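You operate a simulated robot arm through the tools that you are given. There is no shell and no other tool.

Carry out the task below with a simulated robot arm. There is one attempt and no reset: what you move stays moved.

Task
Shut the plant down: heater two off first, then agitator and vacuum pump, then cooling pump, main switch last.

Only the result counts: the job must be done as asked and must still hold three seconds after the hand-in. Knocking over, shifting, dropping, spilling or breaking anything else fails it.

Robot
A 7-joint arm with a two-finger parallel gripper, fixed in place. Base frame: the origin is on the floor under the middle of its stand, x ahead of it, y to its left, z up. Lengths are in m, angles in degrees, forces in N, time in s.
With the tool pointing down near the work surface it reaches from about 0.26 to 0.72 m from the base axis. Its first joint turns from -166.0 to 166.0 degrees. Payload 3.43 kg.
Tool frame: the origin (TCP) lies between the finger pads and is the grasp point; the fingertips stand 0.034 m ahead of it; z points along the fingers, y is the line along which they close. Largest opening 0.128 m; finger width 0.024, thickness 0.012; the body of the gripper, 0.048 by 0.13 m, starts 0.096 m behind the TCP.
Orientation is that of the tool frame in the base frame, as a unit quaternion [x, y, z, w]. With the fingers straight down and closing along the base's y, the tool's x points along the base's -x, its y along +y and its z along -z.

Tools
- The arm moves only by the tool send_rows. Its argument "increments" is a list that holds one entry, the list of rows, each a list of 7 numbers: the closure, from 0 (fully open) to 1 (shut), then the shift along the tool's x, y, z in m, then the turn, a rotation vector about the tool's x, y, z in degrees. In form: [[[fingers, x, y, z, wx, wy, wz], ...]]. A call has 1 to 20 rows; each row is the pose to reach, as a shift and turn from the pose commanded when the call began, along the tool's axes at that moment. Each row takes 0.2 s and may step no farther than 0.05 m and 8.6 degrees from the row before; otherwise, or with a gripper value out of range, the whole call is refused. A pose out of reach is approached as far as the arm can. The call stops where the force on the tool passes 40 N (or 10 N more than at its start, if that is more) or the arm is blocked; 0.2 s more then pass. Each finger travels about 0.108 m/s and halts on what it meets, pressing with about 30 N; the grip force reading is that of the motor and also rises with nothing between the fingers. The clock runs only during rows and for 0.2 s after the last one: add rows that repeat a pose to give the fingers time. It gives the time, the measured TCP pose, the force on the tool (base axes), the opening and the grip force at its end, in the units of the frame above (readings bear some noise), with the torque about the TCP (base axes, N m) and any sound that the robot's microphone picked up, and new pictures: "pictures" is both (left out), scene, wrist or none.
- Cameras (640 x 400 px; columns grow to the right, rows downward): "scene" is fixed at [0.4006, 0.6499, 1.9465]; the picture's right is [-1.00, -0.02, 0.00], its down [-0.01, 0.81, -0.58] and it looks along [0.01, -0.58, -0.81] (base axes); focal length 320 px, centre (320, 200). "wrist" rides on the gripper at [0.076, -0.011, -0.16] in the tool frame; the picture's right is [0.15, 0.99, 0.00], its down [-0.88, 0.13, -0.46] and it looks along [-0.45, 0.07, 0.89] (tool axes); focal length 234 px, centre (320, 200). There is no depth. A picture from a camera that has moved, and an enlarged one, comes with that camera's place and axes in the base frame and with its lens.
- lift_body(by): slides the trunk up (or, below 0, down) by that many m; the arm rides with it, the base frame stays. It gives what a move gives, with no picture.
- close_up(camera, box): a new picture of the part [left, top, right, bottom] of that camera's present view, enlarged. No time passes.
- sign_off(): hands the job in; it is judged then, once.

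Places have to be worked out from the pictures, the camera data and where the tool is seen. Open the gripper and draw the arm clear of the work before you hand the job in, unless the task says otherwise.

The tools are called after "Request:" as name(argument=value, ...) on one line, values as JSON. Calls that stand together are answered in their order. send_rows: Moves the arm, as the interface text tells. Its arguments: {"type":"object","properties":{"increments":{"type":"array","items":{"type":"array","items":{"type":"array","items":{"type":"number"}}}},"pictures":{"type":"string","enum":["both","scene","wrist","none"]}},"required":["increments"]} The other tools are called the same way: lift_body (by) moves the trunk up or down; close_up (camera, box) takes an enlarged picture of a part of a camera's view; sign_off () hands the job in.

At the start:

```text
time: 0.0
eef_pos: [0.3002, 0.1717, 1.491]
tool_rot: [0.0, 1.0, 0.0, 0.0]
force: [0.1, -0.5, -0.3]
moment: [-0.02, -0.01, -0.04]
opening: 0.1281
finger_force: 0.0
trunk travel left (down, up): [-0.275, 0.049]
```

scene: 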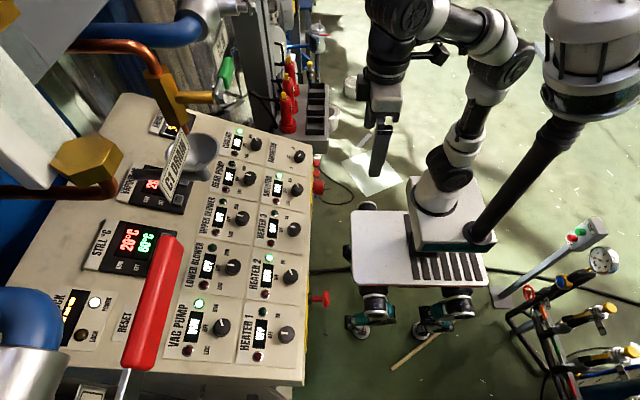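
wrist: 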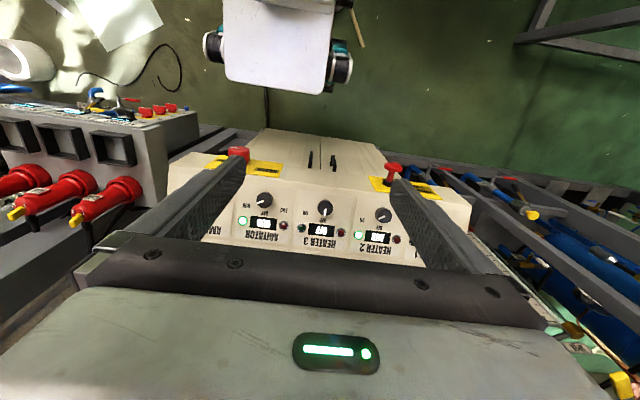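

I start by enlarging the control panel in both camera views, so I can read the labels, switches and lamps.

Request:
close_up(camera="scene", box=[140, 230, 320, 380])

Request:
close_up(camera="scene", box=[190, 110, 330, 230])

Request:
close_up(camera="scene", box=[0, 90, 200, 400])

Request:
close_up(camera="wrist", box=[160, 110, 480, 290])

```text
2.67 times, centred on (230, 305) of scene
camera zoom: at [0.4006, 0.6499, 1.9465], right [-1.0, -0.02, 0.0], down [-0.01, 0.81, -0.58], along [0.01, -0.58, -0.81], focal length 852 px, centre (560, -80)
```

zoom: 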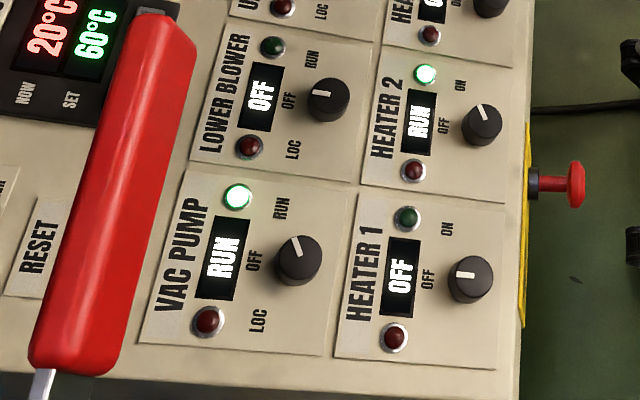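

```text
3.33 times, centred on (260, 170) of scene
camera zoom: at [0.4006, 0.6499, 1.9465], right [-1.0, -0.02, 0.0], down [-0.01, 0.81, -0.58], along [0.01, -0.58, -0.81], focal length 1065 px, centre (520, 300)
```

zoom: 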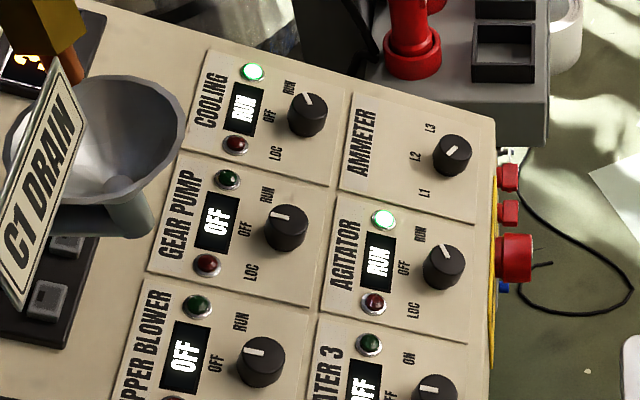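

```text
1.29 times, centred on (100, 245) of scene
camera zoom: at [0.4006, 0.6499, 1.9465], right [-1.0, -0.02, 0.0], down [-0.01, 0.81, -0.58], along [0.01, -0.58, -0.81], focal length 412 px, centre (604, 142)
```

zoom: 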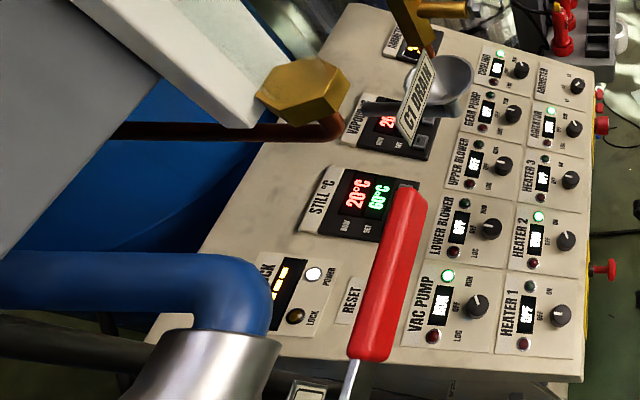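

```text
2.00 times, centred on (320, 200) of wrist
camera zoom: at [0.2248, 0.1609, 1.6508], right [-0.15, 0.99, 0.0], down [0.88, 0.13, 0.46], along [0.45, 0.07, -0.89], focal length 468 px, centre (320, 200)
```

zoom: 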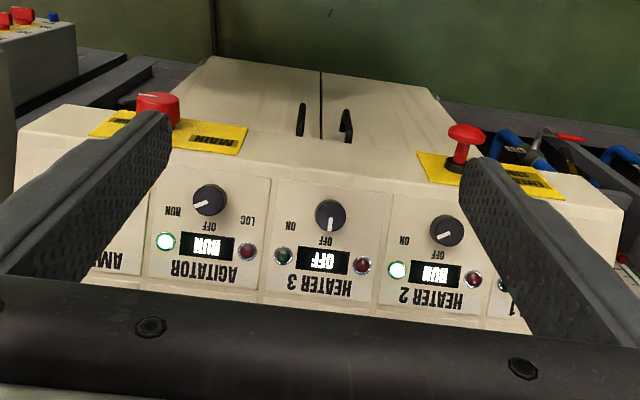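

The panel slopes up away from the robot, and its knobs look like rotary selectors. I zoom in on the red front-face controls to find the main switch.

Request:
close_up(camera="wrist", box=[190, 140, 300, 210])

Request:
close_up(camera="wrist", box=[350, 140, 470, 210])

Request:
close_up(camera="scene", box=[280, 150, 340, 210])

Request:
close_up(camera="wrist", box=[440, 180, 640, 400])

```text
5.71 times, centred on (245, 175) of wrist
camera zoom: at [0.2248, 0.1609, 1.6508], right [-0.15, 0.99, 0.0], down [0.88, 0.13, 0.46], along [0.45, 0.07, -0.89], focal length 1338 px, centre (749, 343)
```

zoom: 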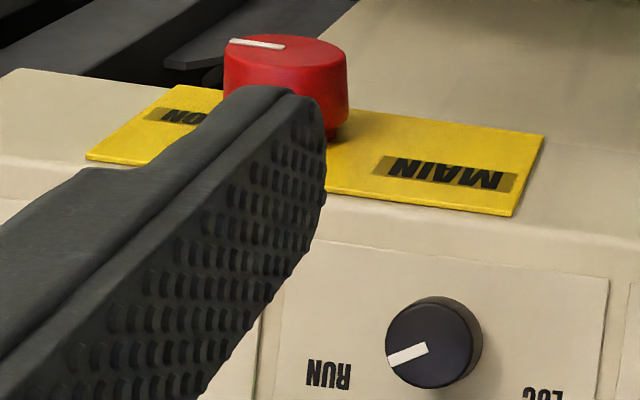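

```text
5.33 times, centred on (410, 175) of wrist
camera zoom: at [0.2248, 0.1609, 1.6508], right [-0.15, 0.99, 0.0], down [0.88, 0.13, 0.46], along [0.45, 0.07, -0.89], focal length 1249 px, centre (-160, 333)
```

zoom: 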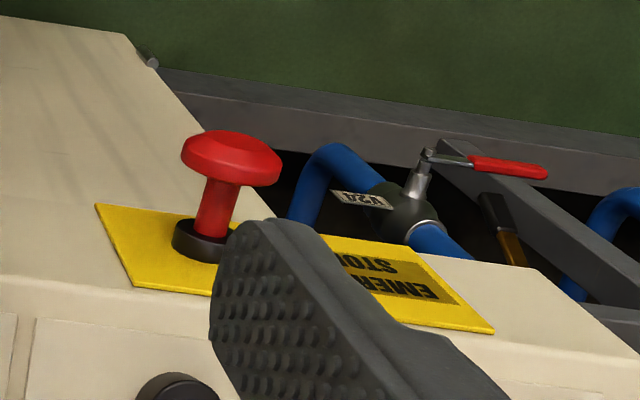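

```text
6.67 times, centred on (310, 180) of scene
camera zoom: at [0.4006, 0.6499, 1.9465], right [-1.0, -0.02, 0.0], down [-0.01, 0.81, -0.58], along [0.01, -0.58, -0.81], focal length 2130 px, centre (387, 333)
```

zoom: 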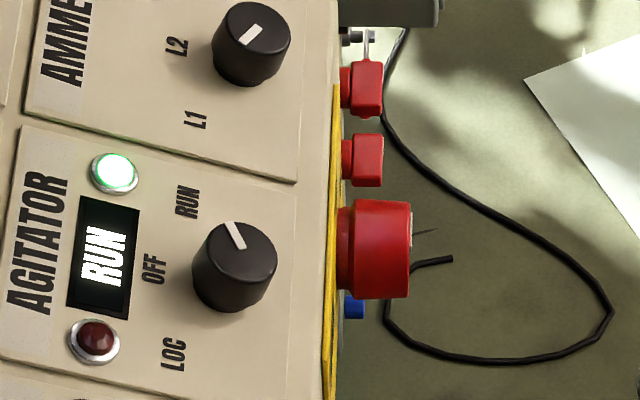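

```text
1.82 times, centred on (540, 290) of wrist
camera zoom: at [0.2248, 0.1609, 1.6508], right [-0.15, 0.99, 0.0], down [0.88, 0.13, 0.46], along [0.45, 0.07, -0.89], focal length 426 px, centre (-80, 36)
```

zoom: 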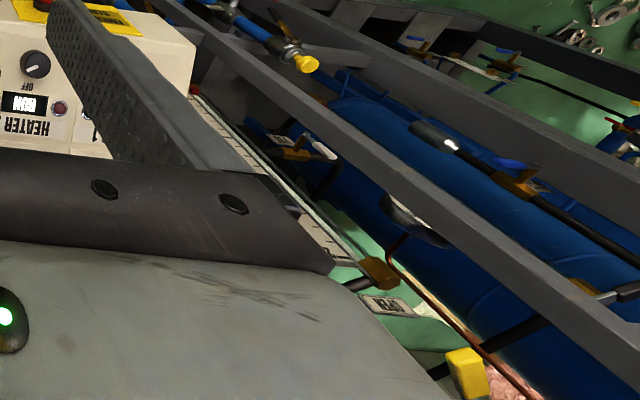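

The main switch is the red rotary knob on the front face (MAIN, pointer at ON), and the mushroom button at the other end is the emergency stop, which I must avoid. I tilt the tool 30° forward in place so the wrist camera can see the upper row and whatever hangs above it.

Request:
send_rows(increments=[[[0, 0, 0, 0, 0, -7.5, 0], [0, 0, 0, 0, 0, -15, 0], [0, 0, 0, 0, 0, -22.5, 0], [0, 0, 0, 0, 0, -30, 0], [0, 0, 0, 0, 0, -30, 0]]])

```text
time: 1.0
eef_pos: [0.3506, 0.1663, 1.4323]
tool_rot: [0.011, 0.988, -0.013, 0.151]
force: [0.5, 0.5, -1.0]
moment: [-0.01, 0.04, 0.02]
opening: 0.1276
finger_force: 0.0
trunk travel left (down, up): [-0.275, 0.049]
stopped in row 4: the arm was blocked; the commanded pose is now the measured one
camera wrist: at [0.2308, 0.1626, 1.5617], right [-0.11, 0.99, -0.07], down [0.71, 0.13, 0.69], along [0.7, 0.03, -0.72], focal length 234 px, centre (320, 200)
```

scene: 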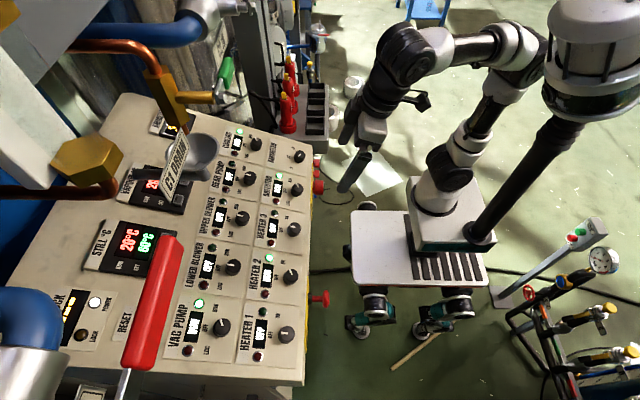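
wrist: 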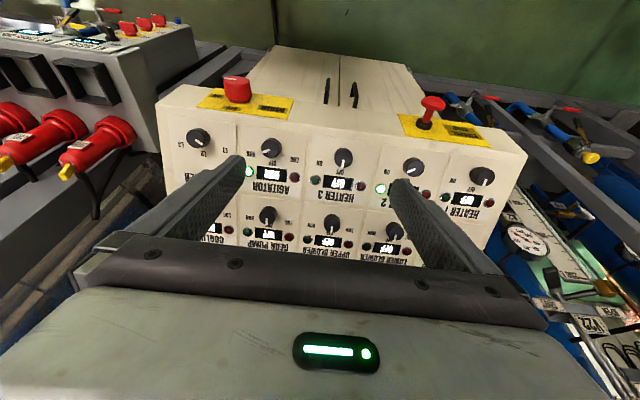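

The arm stopped at about 17° of tilt, but both knob rows are now in view. I zoom in for accurate pixel positions.

Request:
close_up(camera="wrist", box=[150, 60, 350, 185])

Request:
close_up(camera="wrist", box=[330, 80, 530, 205])

Request:
close_up(camera="wrist", box=[190, 150, 450, 280])

Request:
close_up(camera="scene", box=[300, 0, 560, 260])

```text
3.20 times, centred on (250, 122) of wrist
camera zoom: at [0.2308, 0.1626, 1.5617], right [-0.11, 0.99, -0.07], down [0.71, 0.13, 0.69], along [0.7, 0.03, -0.72], focal length 749 px, centre (544, 448)
```

zoom: 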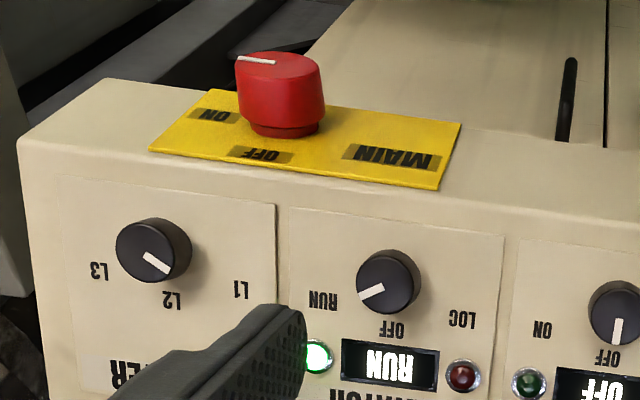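

```text
3.20 times, centred on (430, 142) of wrist
camera zoom: at [0.2308, 0.1626, 1.5617], right [-0.11, 0.99, -0.07], down [0.71, 0.13, 0.69], along [0.7, 0.03, -0.72], focal length 749 px, centre (-32, 384)
```

zoom: 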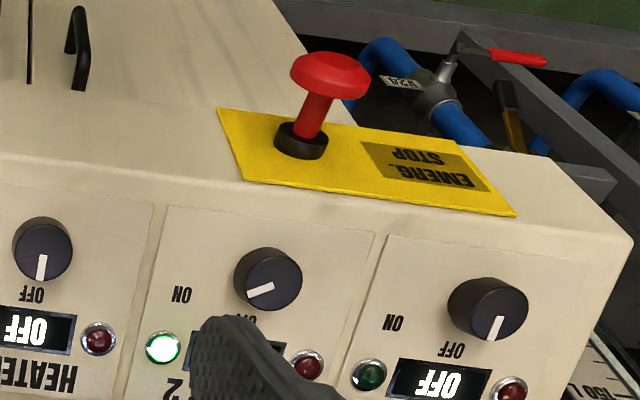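

```text
2.46 times, centred on (320, 215) of wrist
camera zoom: at [0.2308, 0.1626, 1.5617], right [-0.11, 0.99, -0.07], down [0.71, 0.13, 0.69], along [0.7, 0.03, -0.72], focal length 576 px, centre (320, 163)
```

zoom: 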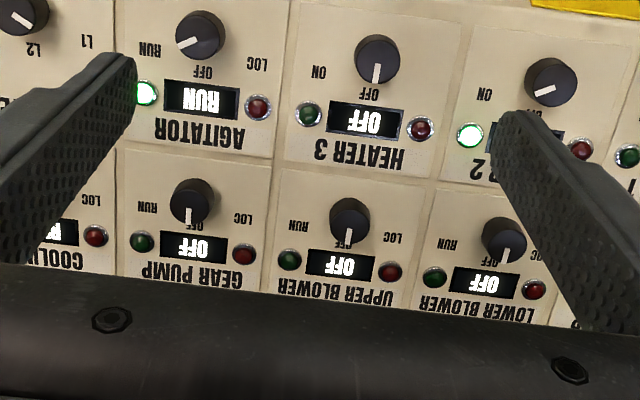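

```text
1.54 times, centred on (430, 130) of scene
camera zoom: at [0.4006, 0.6499, 1.9465], right [-1.0, -0.02, 0.0], down [-0.01, 0.81, -0.58], along [0.01, -0.58, -0.81], focal length 492 px, centre (151, 308)
```

zoom: 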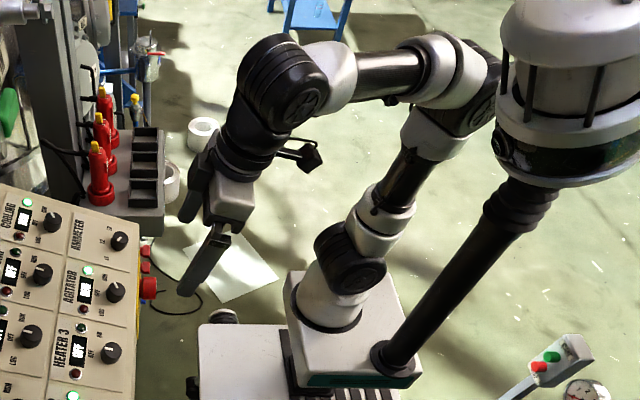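

From triangulation the knob tops of the front row are near x=0.478, z≈1.19 and those of the back row near x=0.61, z≈1.24, so the panel slopes about 21°. The y spacing is 0.137 m, which puts Heater 2 at y≈0.35. I move to a pre-grasp point about 0.12 m above Heater 2 along the panel normal, with a 21° forward tilt.

Request:
send_rows(increments=[[[0, -0.005, 0.023, 0.018, -0.2, -0.45, -0.1], [0, -0.009, 0.047, 0.037, -0.4, -0.9, -0.25], [0, -0.014, 0.07, 0.055, -0.6, -1.35, -0.35], [0, -0.019, 0.093, 0.073, -0.85, -1.8, -0.5], [0, -0.023, 0.117, 0.092, -1.05, -2.25, -0.6], [0, -0.028, 0.14, 0.11, -1.3, -2.7, -0.7], [0, -0.033, 0.163, 0.128, -1.5, -3.15, -0.85], [0, -0.0374, 0.1868, 0.1469, -1.7, -3.6, -0.96], [0, -0.0374, 0.1868, 0.1469, -1.7, -3.6, -0.96]]])

```text
time: 3.0
eef_pos: [0.4362, 0.3536, 1.2989]
tool_rot: [0.0, 0.983, 0.0, 0.183]
force: [-0.4, 0.6, -0.1]
moment: [0.01, 0.02, 0.0]
opening: 0.1281
finger_force: 0.1
trunk travel left (down, up): [-0.275, 0.049]
camera wrist: at [0.3064, 0.3422, 1.4208], right [-0.14, 0.99, -0.05], down [0.66, 0.13, 0.74], along [0.74, 0.07, -0.67], focal length 234 px, centre (320, 200)
```

scene: 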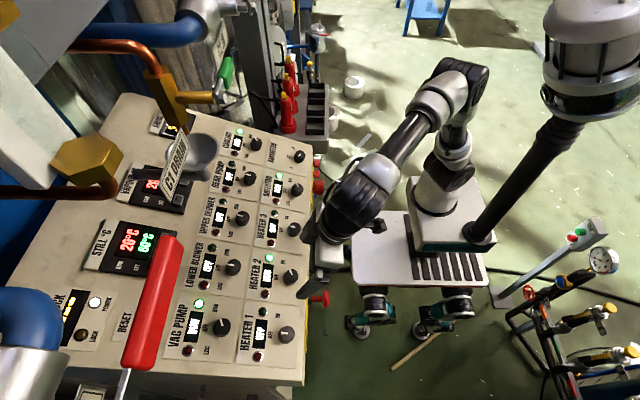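
wrist: 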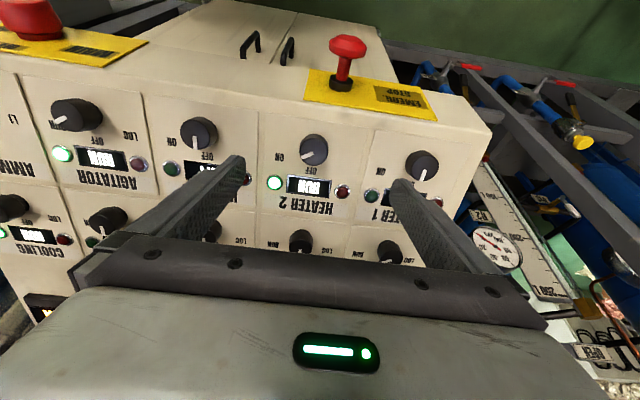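

The arm reached the pose exactly, and the Heater 2 knob shows at about (313,150) where perfect alignment predicts about (320,150). I zoom in to refine that.

Request:
close_up(camera="wrist", box=[250, 110, 390, 220])

Request:
close_up(camera="wrist", box=[0, 80, 200, 260])

```text
3.64 times, centred on (320, 165) of wrist
camera zoom: at [0.3064, 0.3422, 1.4208], right [-0.14, 0.99, -0.05], down [0.66, 0.13, 0.74], along [0.74, 0.07, -0.67], focal length 852 px, centre (320, 327)
```

zoom: 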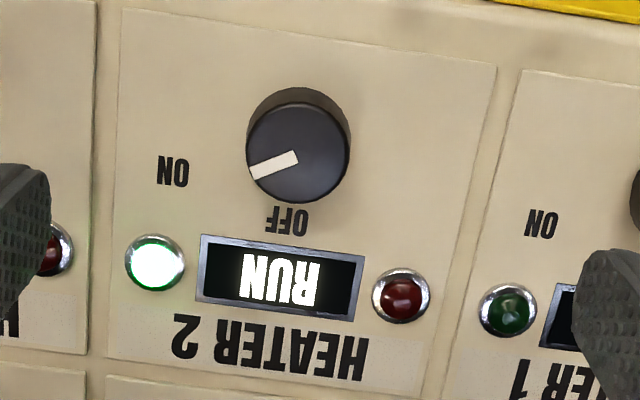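

```text
2.22 times, centred on (100, 170) of wrist
camera zoom: at [0.3064, 0.3422, 1.4208], right [-0.14, 0.99, -0.05], down [0.66, 0.13, 0.74], along [0.74, 0.07, -0.67], focal length 520 px, centre (809, 267)
```

zoom: 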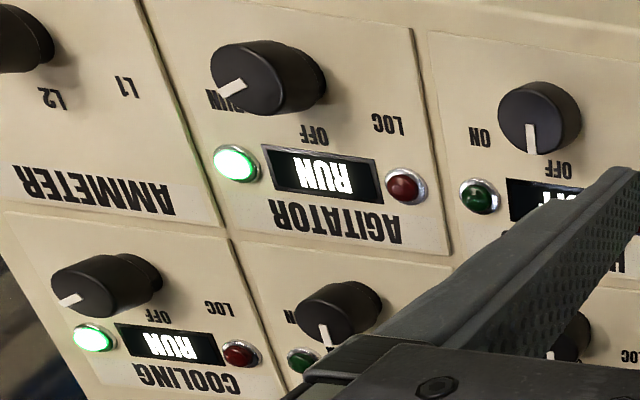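

Combining two wrist views puts the knob top at about (0.4757, 0.347, 1.1936), which is 0.112 m ahead of the TCP, and the knob is about 20 mm tall and 34 mm wide. The pointer sits about 60° from OFF, so the turn needed is about -60° about tool z. I pre-rotate +30°, partly close, centre up and go halfway down.

Request:
send_rows(increments=[[[0.2, 0.0005, -0.003, 0.005, 0, 0, 7.5], [0.45, 0.001, -0.0065, 0.015, 0, 0, 15], [0.45, 0.001, -0.0065, 0.03, 0, 0, 22.5], [0.45, 0.001, -0.0065, 0.045, 0, 0, 30], [0.45, 0.001, -0.0065, 0.05, 0, 0, 30], [0.45, 0.001, -0.0065, 0.05, 0, 0, 30]]])

```text
time: 4.4
eef_pos: [0.451, 0.3457, 1.254]
tool_rot: [0.255, 0.95, 0.047, 0.176]
force: [0.1, -0.6, -0.7]
moment: [0.01, 0.04, 0.0]
opening: 0.0701
finger_force: 0.1
trunk travel left (down, up): [-0.275, 0.049]
camera wrist: at [0.3279, 0.3736, 1.3762], right [0.34, 0.93, 0.13], down [0.61, -0.33, 0.72], along [0.72, -0.17, -0.68], focal length 234 px, centre (320, 200)
```

scene: 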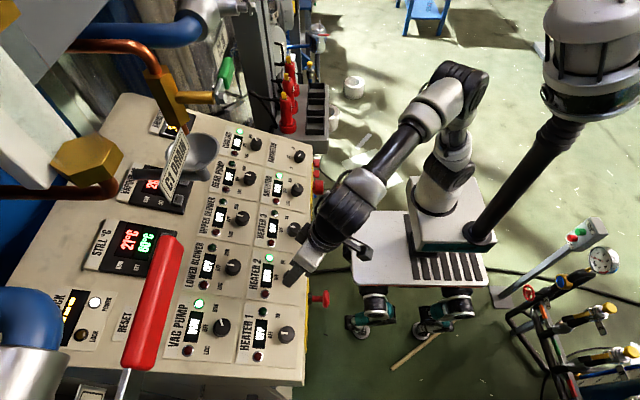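
wrist: 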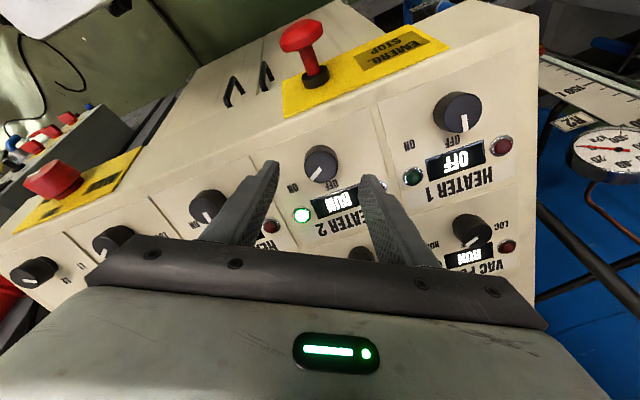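

The tool rotated +30° as commanded and the knob is centred between the fingers. One zoom to check the alignment before going down.

Request:
close_up(camera="wrist", box=[250, 120, 410, 220])

```text
4.00 times, centred on (330, 170) of wrist
camera zoom: at [0.3279, 0.3736, 1.3762], right [0.34, 0.93, 0.13], down [0.61, -0.33, 0.72], along [0.72, -0.17, -0.68], focal length 937 px, centre (280, 320)
```

zoom: 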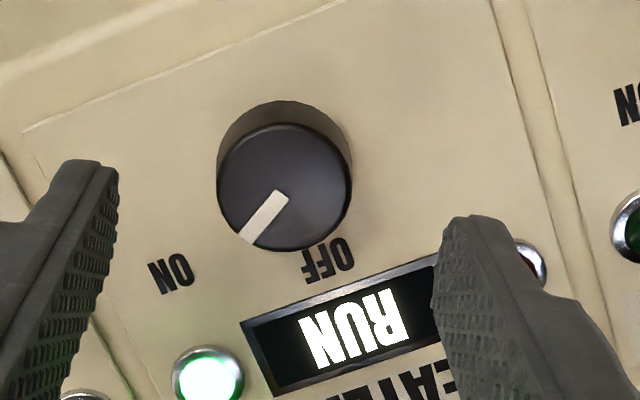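

The alignment is within about 1 mm. I go down the remaining 42 mm so the fingertips overlap the knob by about 12 mm, then close.

Request:
send_rows(increments=[[[0.45, -0.001, 0.001, 0.015, 0, 0, 0], [0.45, -0.001, 0.001, 0.03, 0, 0, 0], [0.45, -0.001, 0.001, 0.042, 0, 0, 0], [0.45, -0.001, 0.001, 0.042, 0, 0, 0], [0.6, -0.001, 0.001, 0.042, 0, 0, 0], [0.8, -0.001, 0.001, 0.042, 0, 0, 0], [0.8, -0.001, 0.001, 0.042, 0, 0, 0], [0.8, -0.001, 0.001, 0.042, 0, 0, 0]]])

```text
time: 6.2
eef_pos: [0.4697, 0.3452, 1.2152]
tool_rot: [0.254, 0.95, 0.049, 0.176]
force: [6.6, 10.1, 3.2]
moment: [0.53, -0.32, 0.25]
opening: 0.0341
finger_force: 44.5
trunk travel left (down, up): [-0.275, 0.049]
camera wrist: at [0.3449, 0.3731, 1.3375], right [0.34, 0.93, 0.13], down [0.61, -0.33, 0.72], along [0.72, -0.16, -0.68], focal length 234 px, centre (320, 200)
```

scene: 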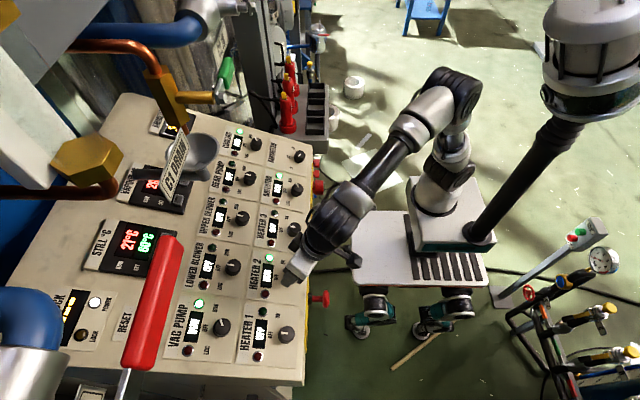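
wrist: 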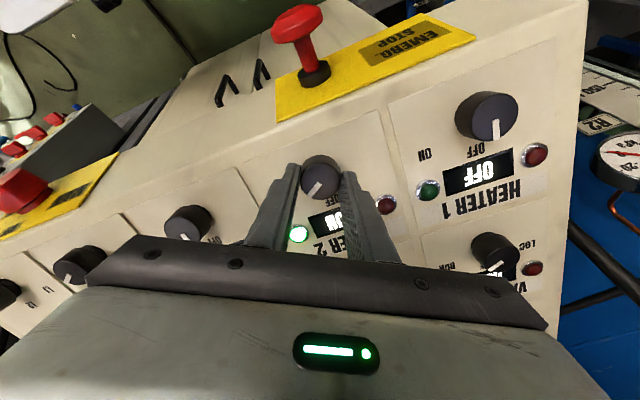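

The knob is gripped (opening 0.034 m, which matches its diameter), with about 12 N of side load along the closing axis. I relieve that by 1 mm and turn -60° in small steps.

Request:
send_rows(increments=[[[0.8, 0, 0.001, 0, 0, 0, 0], [0.8, 0, 0.001, 0, 0, 0, -6], [0.8, 0, 0.001, 0, 0, 0, -12], [0.8, 0, 0.001, 0, 0, 0, -18], [0.8, 0, 0.001, 0, 0, 0, -24], [0.8, 0, 0.001, 0, 0, 0, -30], [0.8, 0, 0.001, 0, 0, 0, -36], [0.8, 0, 0.001, 0, 0, 0, -42], [0.8, 0, 0.001, 0, 0, 0, -48], [0.8, 0, 0.001, 0, 0, 0, -54], [0.8, 0, 0.001, 0, 0, 0, -60], [0.8, 0, 0.001, 0, 0, 0, -60], [0.8, 0, 0.001, 0, 0, 0, -60]]])

```text
time: 9.0
eef_pos: [0.4688, 0.346, 1.2153]
tool_rot: [-0.255, 0.949, -0.047, 0.178]
force: [5.8, 16.8, 13.1]
moment: [0.34, -0.01, 0.11]
opening: 0.0341
finger_force: 44.9
trunk travel left (down, up): [-0.275, 0.049]
camera wrist: at [0.3554, 0.2989, 1.3412], right [-0.58, 0.78, -0.22], down [0.48, 0.55, 0.68], along [0.65, 0.29, -0.7], focal length 234 px, centre (320, 200)
```

scene: 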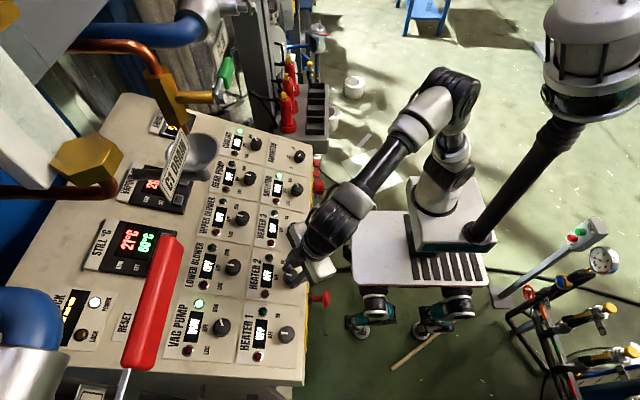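
wrist: 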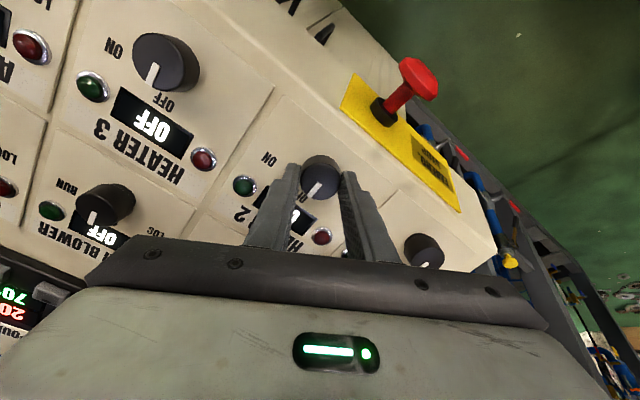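

The Heater 2 green lamp is dark now, so the switch seems to be at OFF. I open the fingers, back straight off along the panel normal and check.

Request:
send_rows(increments=[[[0.45, 0, 0, 0, 0, 0, 0], [0.45, 0, 0, 0, 0, 0, 0], [0.45, 0, 0, 0, 0, 0, 0], [0.45, 0, 0, -0.02, 0, 0, 0], [0.45, 0, 0, -0.05, 0, 0, 0], [0.45, 0, 0, -0.08, 0, 0, 0], [0.45, 0, 0, -0.1, 0, 0, 0], [0.45, 0, 0, -0.1, 0, 0, 0]]])

Request:
close_up(camera="scene", box=[140, 100, 330, 380])

Request:
close_up(camera="wrist", box=[200, 100, 420, 260])

```text
time: 10.8
eef_pos: [0.4325, 0.3446, 1.308]
tool_rot: [-0.255, 0.95, -0.048, 0.176]
force: [0.5, -0.2, -0.1]
moment: [0.03, 0.03, 0.03]
opening: 0.0703
finger_force: 0.1
trunk travel left (down, up): [-0.275, 0.049]
camera wrist: at [0.319, 0.297, 1.4344], right [-0.58, 0.78, -0.22], down [0.49, 0.55, 0.68], along [0.65, 0.28, -0.7], focal length 234 px, centre (320, 200)
```

scene: 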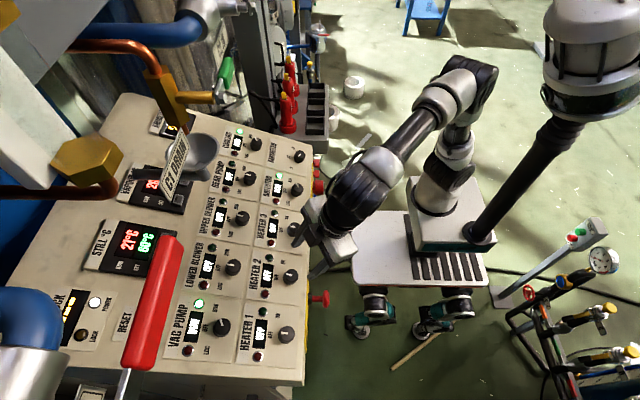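
wrist: 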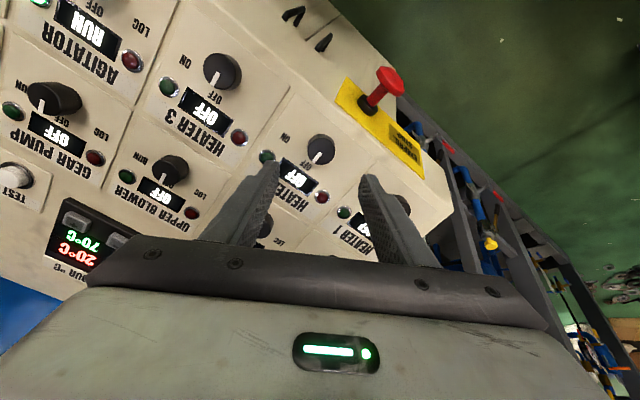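

```text
1.43 times, centred on (235, 240) of scene
camera zoom: at [0.4006, 0.6499, 1.9465], right [-1.0, -0.02, 0.0], down [-0.01, 0.81, -0.58], along [0.01, -0.58, -0.81], focal length 456 px, centre (441, 143)
```

zoom: 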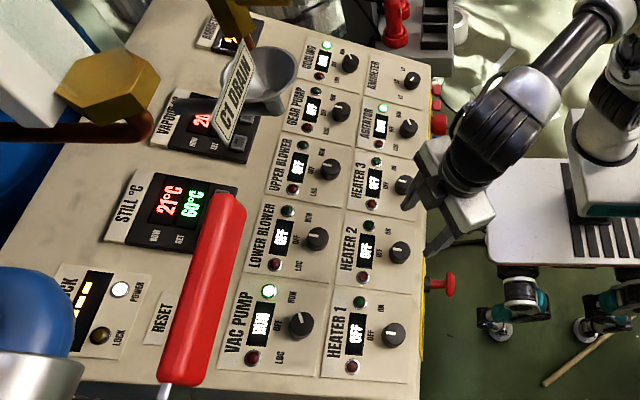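

```text
2.50 times, centred on (310, 180) of wrist
camera zoom: at [0.319, 0.297, 1.4344], right [-0.58, 0.78, -0.22], down [0.49, 0.55, 0.68], along [0.65, 0.28, -0.7], focal length 585 px, centre (345, 250)
```

zoom: 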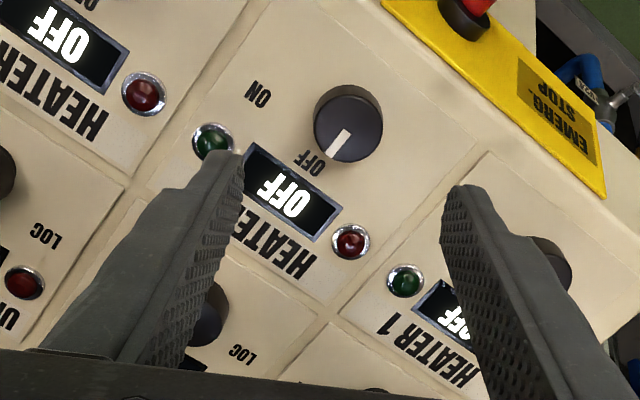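

Heater 2 is confirmed OFF (display OFF, lamp dark, pointer at OFF). The agitator sits in the same row at y≈0.073, so I move there at the current standoff and pre-rotate to +30°.

Request:
send_rows(increments=[[[0.45, 0.017, -0.02945, 0, 0, 0, 7.5], [0.45, 0.034, -0.0589, 0, 0, 0, 15], [0.45, 0.051, -0.08835, 0, 0, 0, 22.5], [0.45, 0.068, -0.1178, 0, 0, 0, 30], [0.45, 0.085, -0.14725, 0, 0, 0, 37.5], [0.45, 0.102, -0.1767, 0, 0, 0, 45], [0.45, 0.119, -0.20615, 0, 0, 0, 52.5], [0.45, 0.136, -0.2356, 0, 0, 0, 60], [0.45, 0.136, -0.2356, 0, 0, 0, 60]]])

Request:
close_up(camera="wrist", box=[250, 110, 410, 210])

```text
time: 12.8
eef_pos: [0.4304, 0.0703, 1.3077]
tool_rot: [0.255, 0.95, 0.048, 0.177]
force: [-0.1, -0.5, -0.4]
moment: [0.0, -0.02, 0.0]
opening: 0.0706
finger_force: 0.0
trunk travel left (down, up): [-0.275, 0.049]
camera wrist: at [0.3073, 0.0985, 1.4302], right [0.34, 0.93, 0.13], down [0.61, -0.33, 0.72], along [0.71, -0.17, -0.68], focal length 234 px, centre (320, 200)
```

scene: 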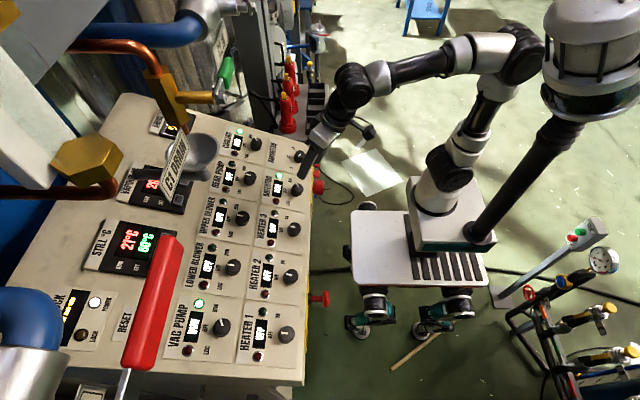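
wrist: 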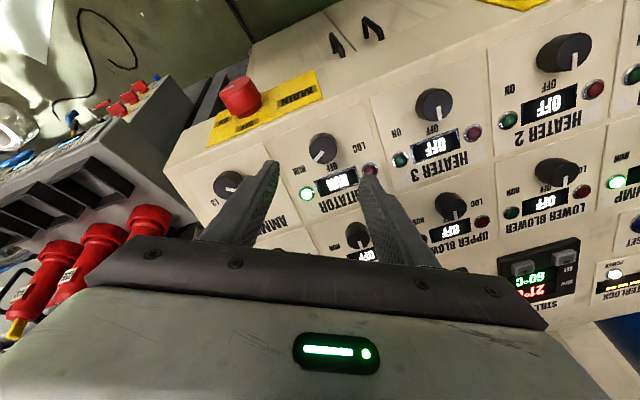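

```text
4.00 times, centred on (330, 160) of wrist
camera zoom: at [0.3073, 0.0985, 1.4302], right [0.34, 0.93, 0.13], down [0.61, -0.33, 0.72], along [0.71, -0.17, -0.68], focal length 937 px, centre (280, 360)
```

zoom: 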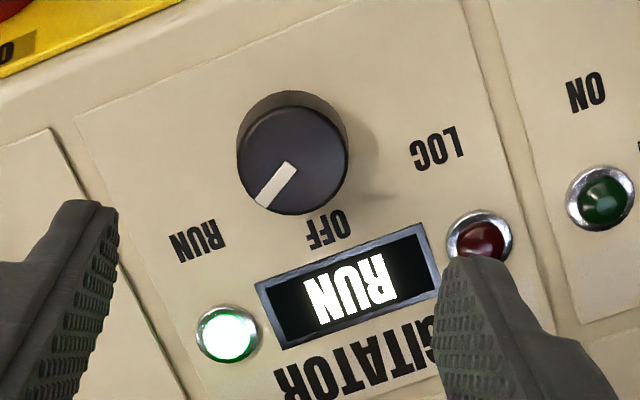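

The agitator knob is about 3.6 mm to the +y side, and the depth matches. I go down 0.1 m with that correction, plus the small bias seen on Heater 2, and grip.

Request:
send_rows(increments=[[[0.45, 0.0005, 0.002, 0.02, 0, 0, 0], [0.45, 0.0005, 0.0045, 0.045, 0, 0, 0], [0.45, 0.0005, 0.0048, 0.07, 0, 0, 0], [0.45, 0.0005, 0.0048, 0.088, 0, 0, 0], [0.45, 0.0005, 0.0048, 0.1, 0, 0, 0], [0.45, 0.0005, 0.0048, 0.1, 0, 0, 0], [0.6, 0.0005, 0.0048, 0.1, 0, 0, 0], [0.8, 0.0005, 0.0048, 0.1, 0, 0, 0], [0.8, 0.0005, 0.0048, 0.1, 0, 0, 0], [0.8, 0.0005, 0.0048, 0.1, 0, 0, 0]]])

```text
time: 15.0
eef_pos: [0.4705, 0.0736, 1.2131]
tool_rot: [0.255, 0.95, 0.046, 0.175]
force: [-14.3, -25.2, -9.6]
moment: [-1.3, -0.14, -0.38]
opening: 0.0341
finger_force: 45.8
trunk travel left (down, up): [-0.275, 0.049]
camera wrist: at [0.3469, 0.1022, 1.3365], right [0.35, 0.93, 0.13], down [0.61, -0.33, 0.72], along [0.71, -0.17, -0.68], focal length 234 px, centre (320, 200)
```

scene: 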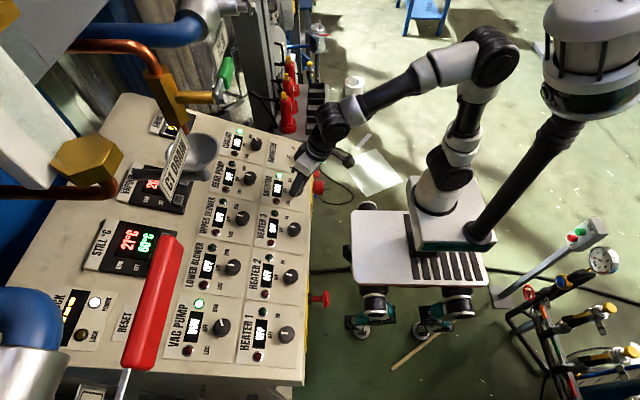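
wrist: 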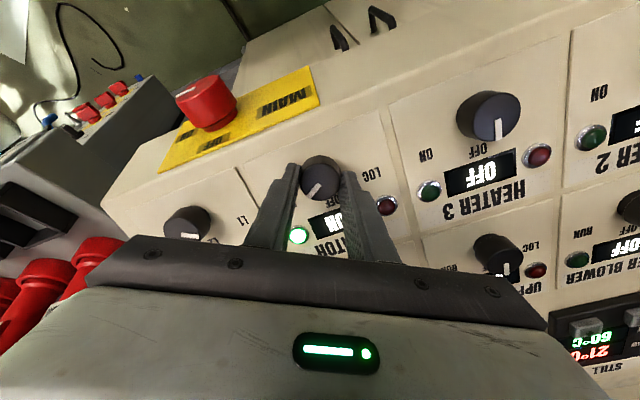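

The grip is good, but there is a -30 N side load along the closing axis, so I overshot by 2–3 mm. I move the arm back to relieve it before turning.

Request:
send_rows(increments=[[[0.8, 0, -0.001, 0, 0, 0, 0], [0.8, 0, -0.002, 0, 0, 0, 0], [0.8, 0, -0.0025, 0, 0, 0, 0], [0.8, 0, -0.0025, 0, 0, 0, 0]]], pictures="none")

```text
time: 16.0
eef_pos: [0.4697, 0.0739, 1.2142]
tool_rot: [0.255, 0.95, 0.047, 0.174]
force: [-6.6, -22.0, -14.1]
moment: [-0.64, 0.58, -0.1]
opening: 0.0346
finger_force: 45.3
trunk travel left (down, up): [-0.275, 0.049]
```

The side load only dropped to about -25 N. I shift another 2.5 mm the same way to see how it responds.

Request:
send_rows(increments=[[[0.8, 0, -0.001, 0, 0, 0, 0], [0.8, 0, -0.002, 0, 0, 0, 0], [0.8, 0, -0.0025, 0, 0, 0, 0], [0.8, 0, -0.0025, 0, 0, 0, 0]]], pictures="wrist")

Request:
close_up(camera="wrist", box=[250, 130, 410, 230])

```text
time: 17.0
eef_pos: [0.4697, 0.0744, 1.2126]
tool_rot: [0.253, 0.95, 0.048, 0.175]
force: [5.0, -9.3, -23.8]
moment: [-0.03, 0.14, 0.18]
opening: 0.0344
finger_force: 45.1
trunk travel left (down, up): [-0.275, 0.049]
camera wrist: at [0.3461, 0.1012, 1.3362], right [0.34, 0.93, 0.13], down [0.61, -0.33, 0.72], along [0.71, -0.16, -0.68], focal length 234 px, centre (320, 200)
```

wrist: 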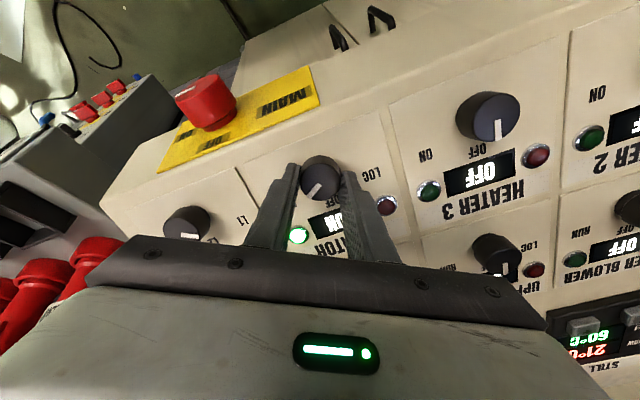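

```text
4.00 times, centred on (330, 180) of wrist
camera zoom: at [0.3461, 0.1012, 1.3362], right [0.34, 0.93, 0.13], down [0.61, -0.33, 0.72], along [0.71, -0.16, -0.68], focal length 937 px, centre (280, 280)
```

zoom: 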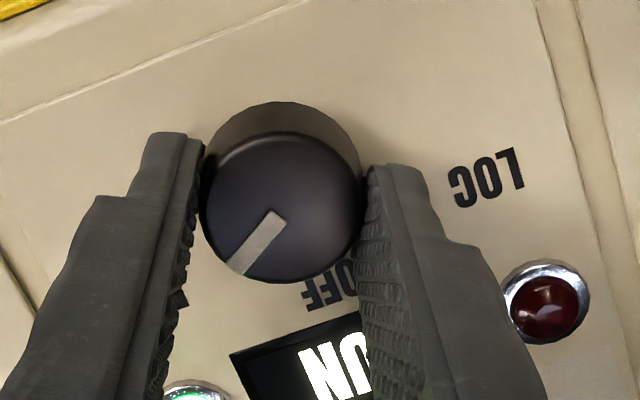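

The side load is down to about -10 N and the knob is seated evenly between the pads. I turn -60° now.

Request:
send_rows(increments=[[[0.8, 0, -0.0005, 0.0005, 0, 0, 0], [0.8, 0, -0.0005, 0.0005, 0, 0, -6], [0.8, 0, -0.0005, 0.0005, 0, 0, -12], [0.8, 0, -0.0005, 0.0005, 0, 0, -18], [0.8, 0, -0.0005, 0.0005, 0, 0, -24], [0.8, 0, -0.0005, 0.0005, 0, 0, -30], [0.8, 0, -0.0005, 0.0005, 0, 0, -36], [0.8, 0, -0.0005, 0.0005, 0, 0, -42], [0.8, 0, -0.0005, 0.0005, 0, 0, -48], [0.8, 0, -0.0005, 0.0005, 0, 0, -54], [0.8, 0, -0.0005, 0.0005, 0, 0, -60], [0.8, 0, -0.0005, 0.0005, 0, 0, -60], [0.8, 0, -0.0005, 0.0005, 0, 0, -60]]])

```text
time: 19.8
eef_pos: [0.4697, 0.0745, 1.214]
tool_rot: [-0.255, 0.949, -0.048, 0.177]
force: [2.1, 17.7, -11.5]
moment: [0.81, -0.01, 0.32]
opening: 0.0343
finger_force: 44.6
trunk travel left (down, up): [-0.275, 0.049]
camera wrist: at [0.3563, 0.0273, 1.3401], right [-0.58, 0.78, -0.22], down [0.49, 0.55, 0.68], along [0.65, 0.28, -0.7], focal length 234 px, centre (320, 200)
```

scene: 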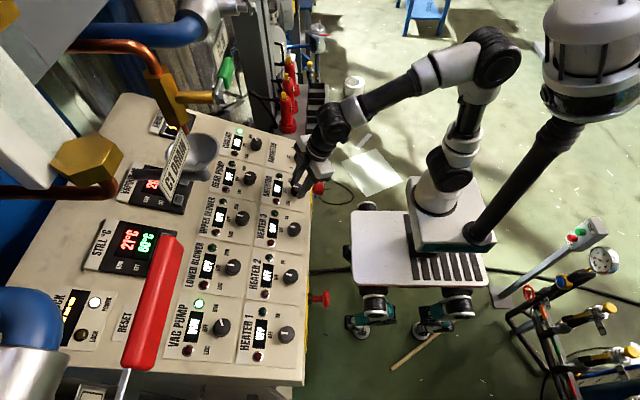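
wrist: 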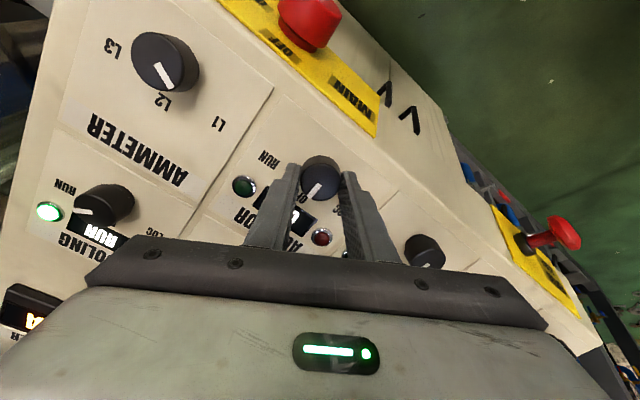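

The agitator lamp is dark now. I release, back off along the normal and verify.

Request:
send_rows(increments=[[[0.45, 0, 0, 0, 0, 0, 0], [0.45, 0, 0, 0, 0, 0, 0], [0.45, 0, 0, 0, 0, 0, 0], [0.45, 0, 0, -0.02, 0, 0, 0], [0.45, 0, 0, -0.05, 0, 0, 0], [0.45, 0, 0, -0.08, 0, 0, 0], [0.45, 0, 0, -0.11, 0, 0, 0], [0.45, 0, 0, -0.14, 0, 0, 0], [0.45, 0, 0, -0.14, 0, 0, 0]]])

Request:
close_up(camera="wrist", box=[200, 80, 420, 240])

Request:
close_up(camera="wrist", box=[0, 80, 220, 300])

```text
time: 21.8
eef_pos: [0.4179, 0.0719, 1.3453]
tool_rot: [-0.255, 0.95, -0.047, 0.176]
force: [-0.2, 0.5, -0.1]
moment: [-0.02, -0.03, 0.03]
opening: 0.0701
finger_force: 0.1
trunk travel left (down, up): [-0.275, 0.049]
camera wrist: at [0.3045, 0.0244, 1.4711], right [-0.58, 0.78, -0.22], down [0.49, 0.55, 0.68], along [0.65, 0.28, -0.7], focal length 234 px, centre (320, 200)
```

scene: 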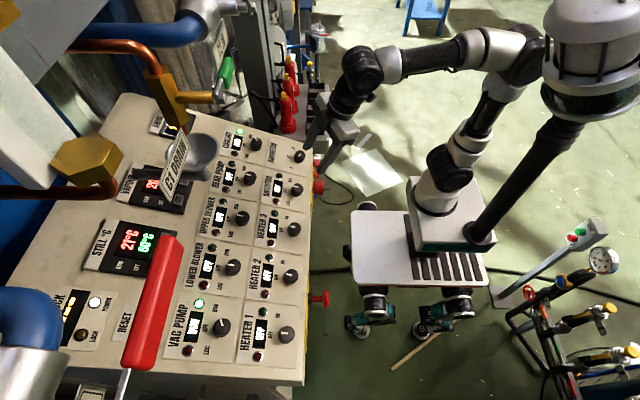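
wrist: 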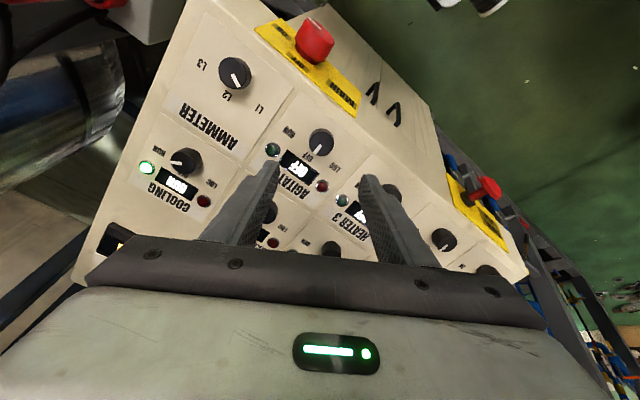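

```text
2.50 times, centred on (310, 160) of wrist
camera zoom: at [0.3045, 0.0244, 1.4711], right [-0.58, 0.78, -0.22], down [0.49, 0.55, 0.68], along [0.65, 0.28, -0.7], focal length 585 px, centre (345, 300)
```

zoom: 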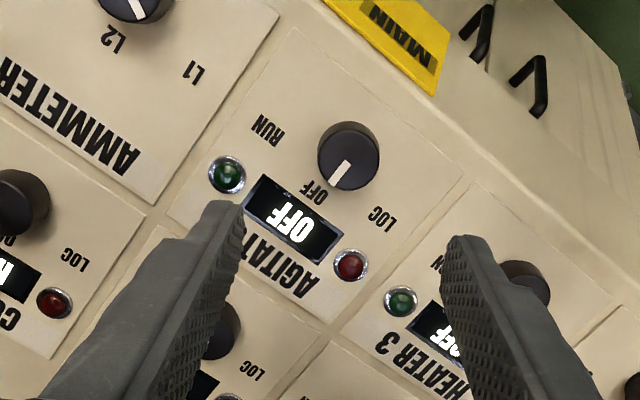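

```text
1.82 times, centred on (110, 190) of wrist
camera zoom: at [0.3045, 0.0244, 1.4711], right [-0.58, 0.78, -0.22], down [0.49, 0.55, 0.68], along [0.65, 0.28, -0.7], focal length 426 px, centre (702, 218)
```

zoom: 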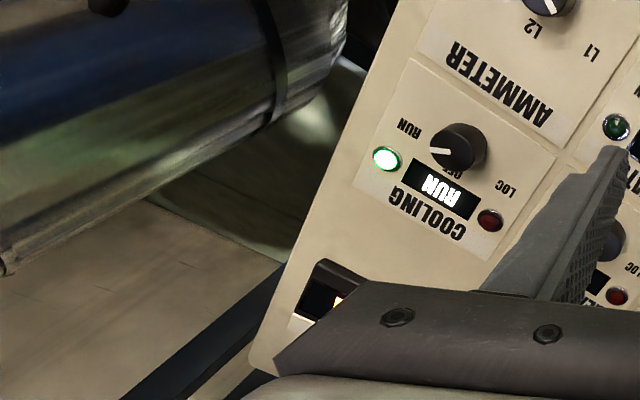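

The agitator is confirmed OFF. Before going near the vacuum pump I need to know where the red lever and funnel from the scene view hang, since the wrist view shows nothing directly over the panel. I square the tool, then back off and tilt it so the wrist camera looks further up.

Request:
send_rows(increments=[[[0.45, 0, 0, -0.01, 0, 0, 7.5], [0.45, 0, 0, -0.02, 0, 0, 15], [0.45, 0, 0, -0.03, 0, 0, 22.5], [0.45, 0, 0, -0.03, 0, 0, 30], [0.45, 0, 0, -0.03, 0, 0, 30]]], pictures="none")

Request:
send_rows(increments=[[[0, 0, 0, 0, 0, -6, 0], [0, 0, 0, 0, 0, -12, 0], [0, 0, 0, 0, 0, -18, 0], [0, 0, 0, 0, 0, -24, 0], [0, 0, 0, 0, 0, -30, 0], [0, 0, 0, 0, 0, -30, 0]]])

```text
time: 23.0
eef_pos: [0.407, 0.0707, 1.3724]
tool_rot: [0.0, 0.983, 0.0, 0.184]
force: [-0.5, -0.1, 0.3]
moment: [-0.02, -0.01, -0.02]
opening: 0.0704
finger_force: 0.0
trunk travel left (down, up): [-0.275, 0.049]
```

```text
time: 24.4
eef_pos: [0.4071, 0.0701, 1.3708]
tool_rot: [0.002, 0.903, 0.001, 0.43]
force: [0.4, 0.1, 0.4]
moment: [-0.01, -0.02, 0.0]
opening: 0.128
finger_force: 0.1
trunk travel left (down, up): [-0.275, 0.049]
camera wrist: at [0.2357, 0.0597, 1.4123], right [-0.09, 0.99, -0.11], down [0.2, 0.13, 0.97], along [0.98, 0.06, -0.21], focal length 234 px, centre (320, 200)
```

scene: 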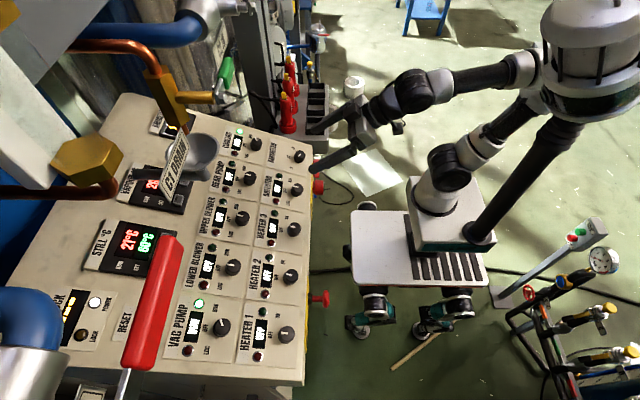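
wrist: 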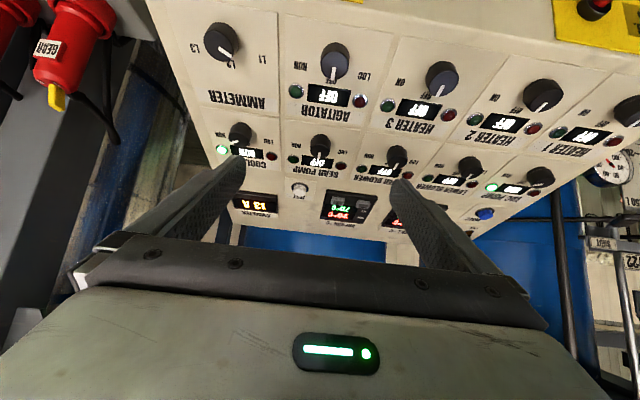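

The pose is fine at 51° tilt. I keep tilting toward horizontal, which points the wrist camera slightly upward and also tests whether the arm can hold the horizontal pose useful for the main switch.

Request:
send_rows(increments=[[[0, 0, 0, 0, 0, -6, 0], [0, 0, 0, 0, 0, -12, 0], [0, 0, 0, 0, 0, -18, 0], [0, 0, 0, 0, 0, -24, 0], [0, 0, 0, 0, 0, -30, 0], [0, 0, 0, 0, 0, -36, 0], [0, 0, 0, 0, 0, -39, 0], [0, 0, 0, 0, 0, -39, 0]]])

```text
time: 25.2
eef_pos: [0.4127, -0.0041, 1.3778]
tool_rot: [0.093, 0.822, 0.008, 0.562]
force: [-0.2, -0.1, -0.4]
moment: [-0.02, -0.02, 0.0]
opening: 0.1279
finger_force: 0.1
trunk travel left (down, up): [-0.275, 0.049]
stopped in row 4: the arm was blocked; the commanded pose is now the measured one
camera wrist: at [0.2367, 0.0121, 1.364], right [0.09, 1.0, -0.02], down [-0.1, 0.03, 1.0], along [0.99, -0.09, 0.1], focal length 234 px, centre (320, 200)
```

scene: 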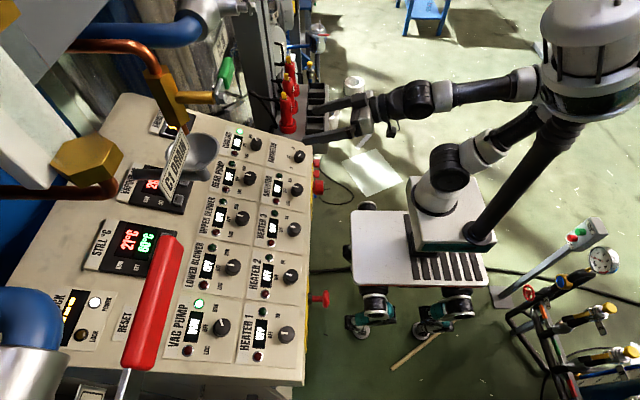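
wrist: 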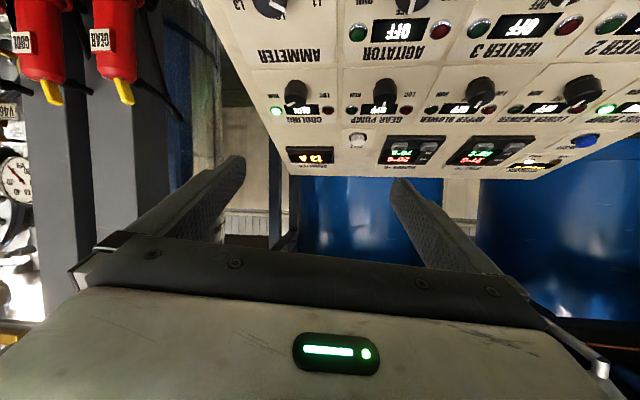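

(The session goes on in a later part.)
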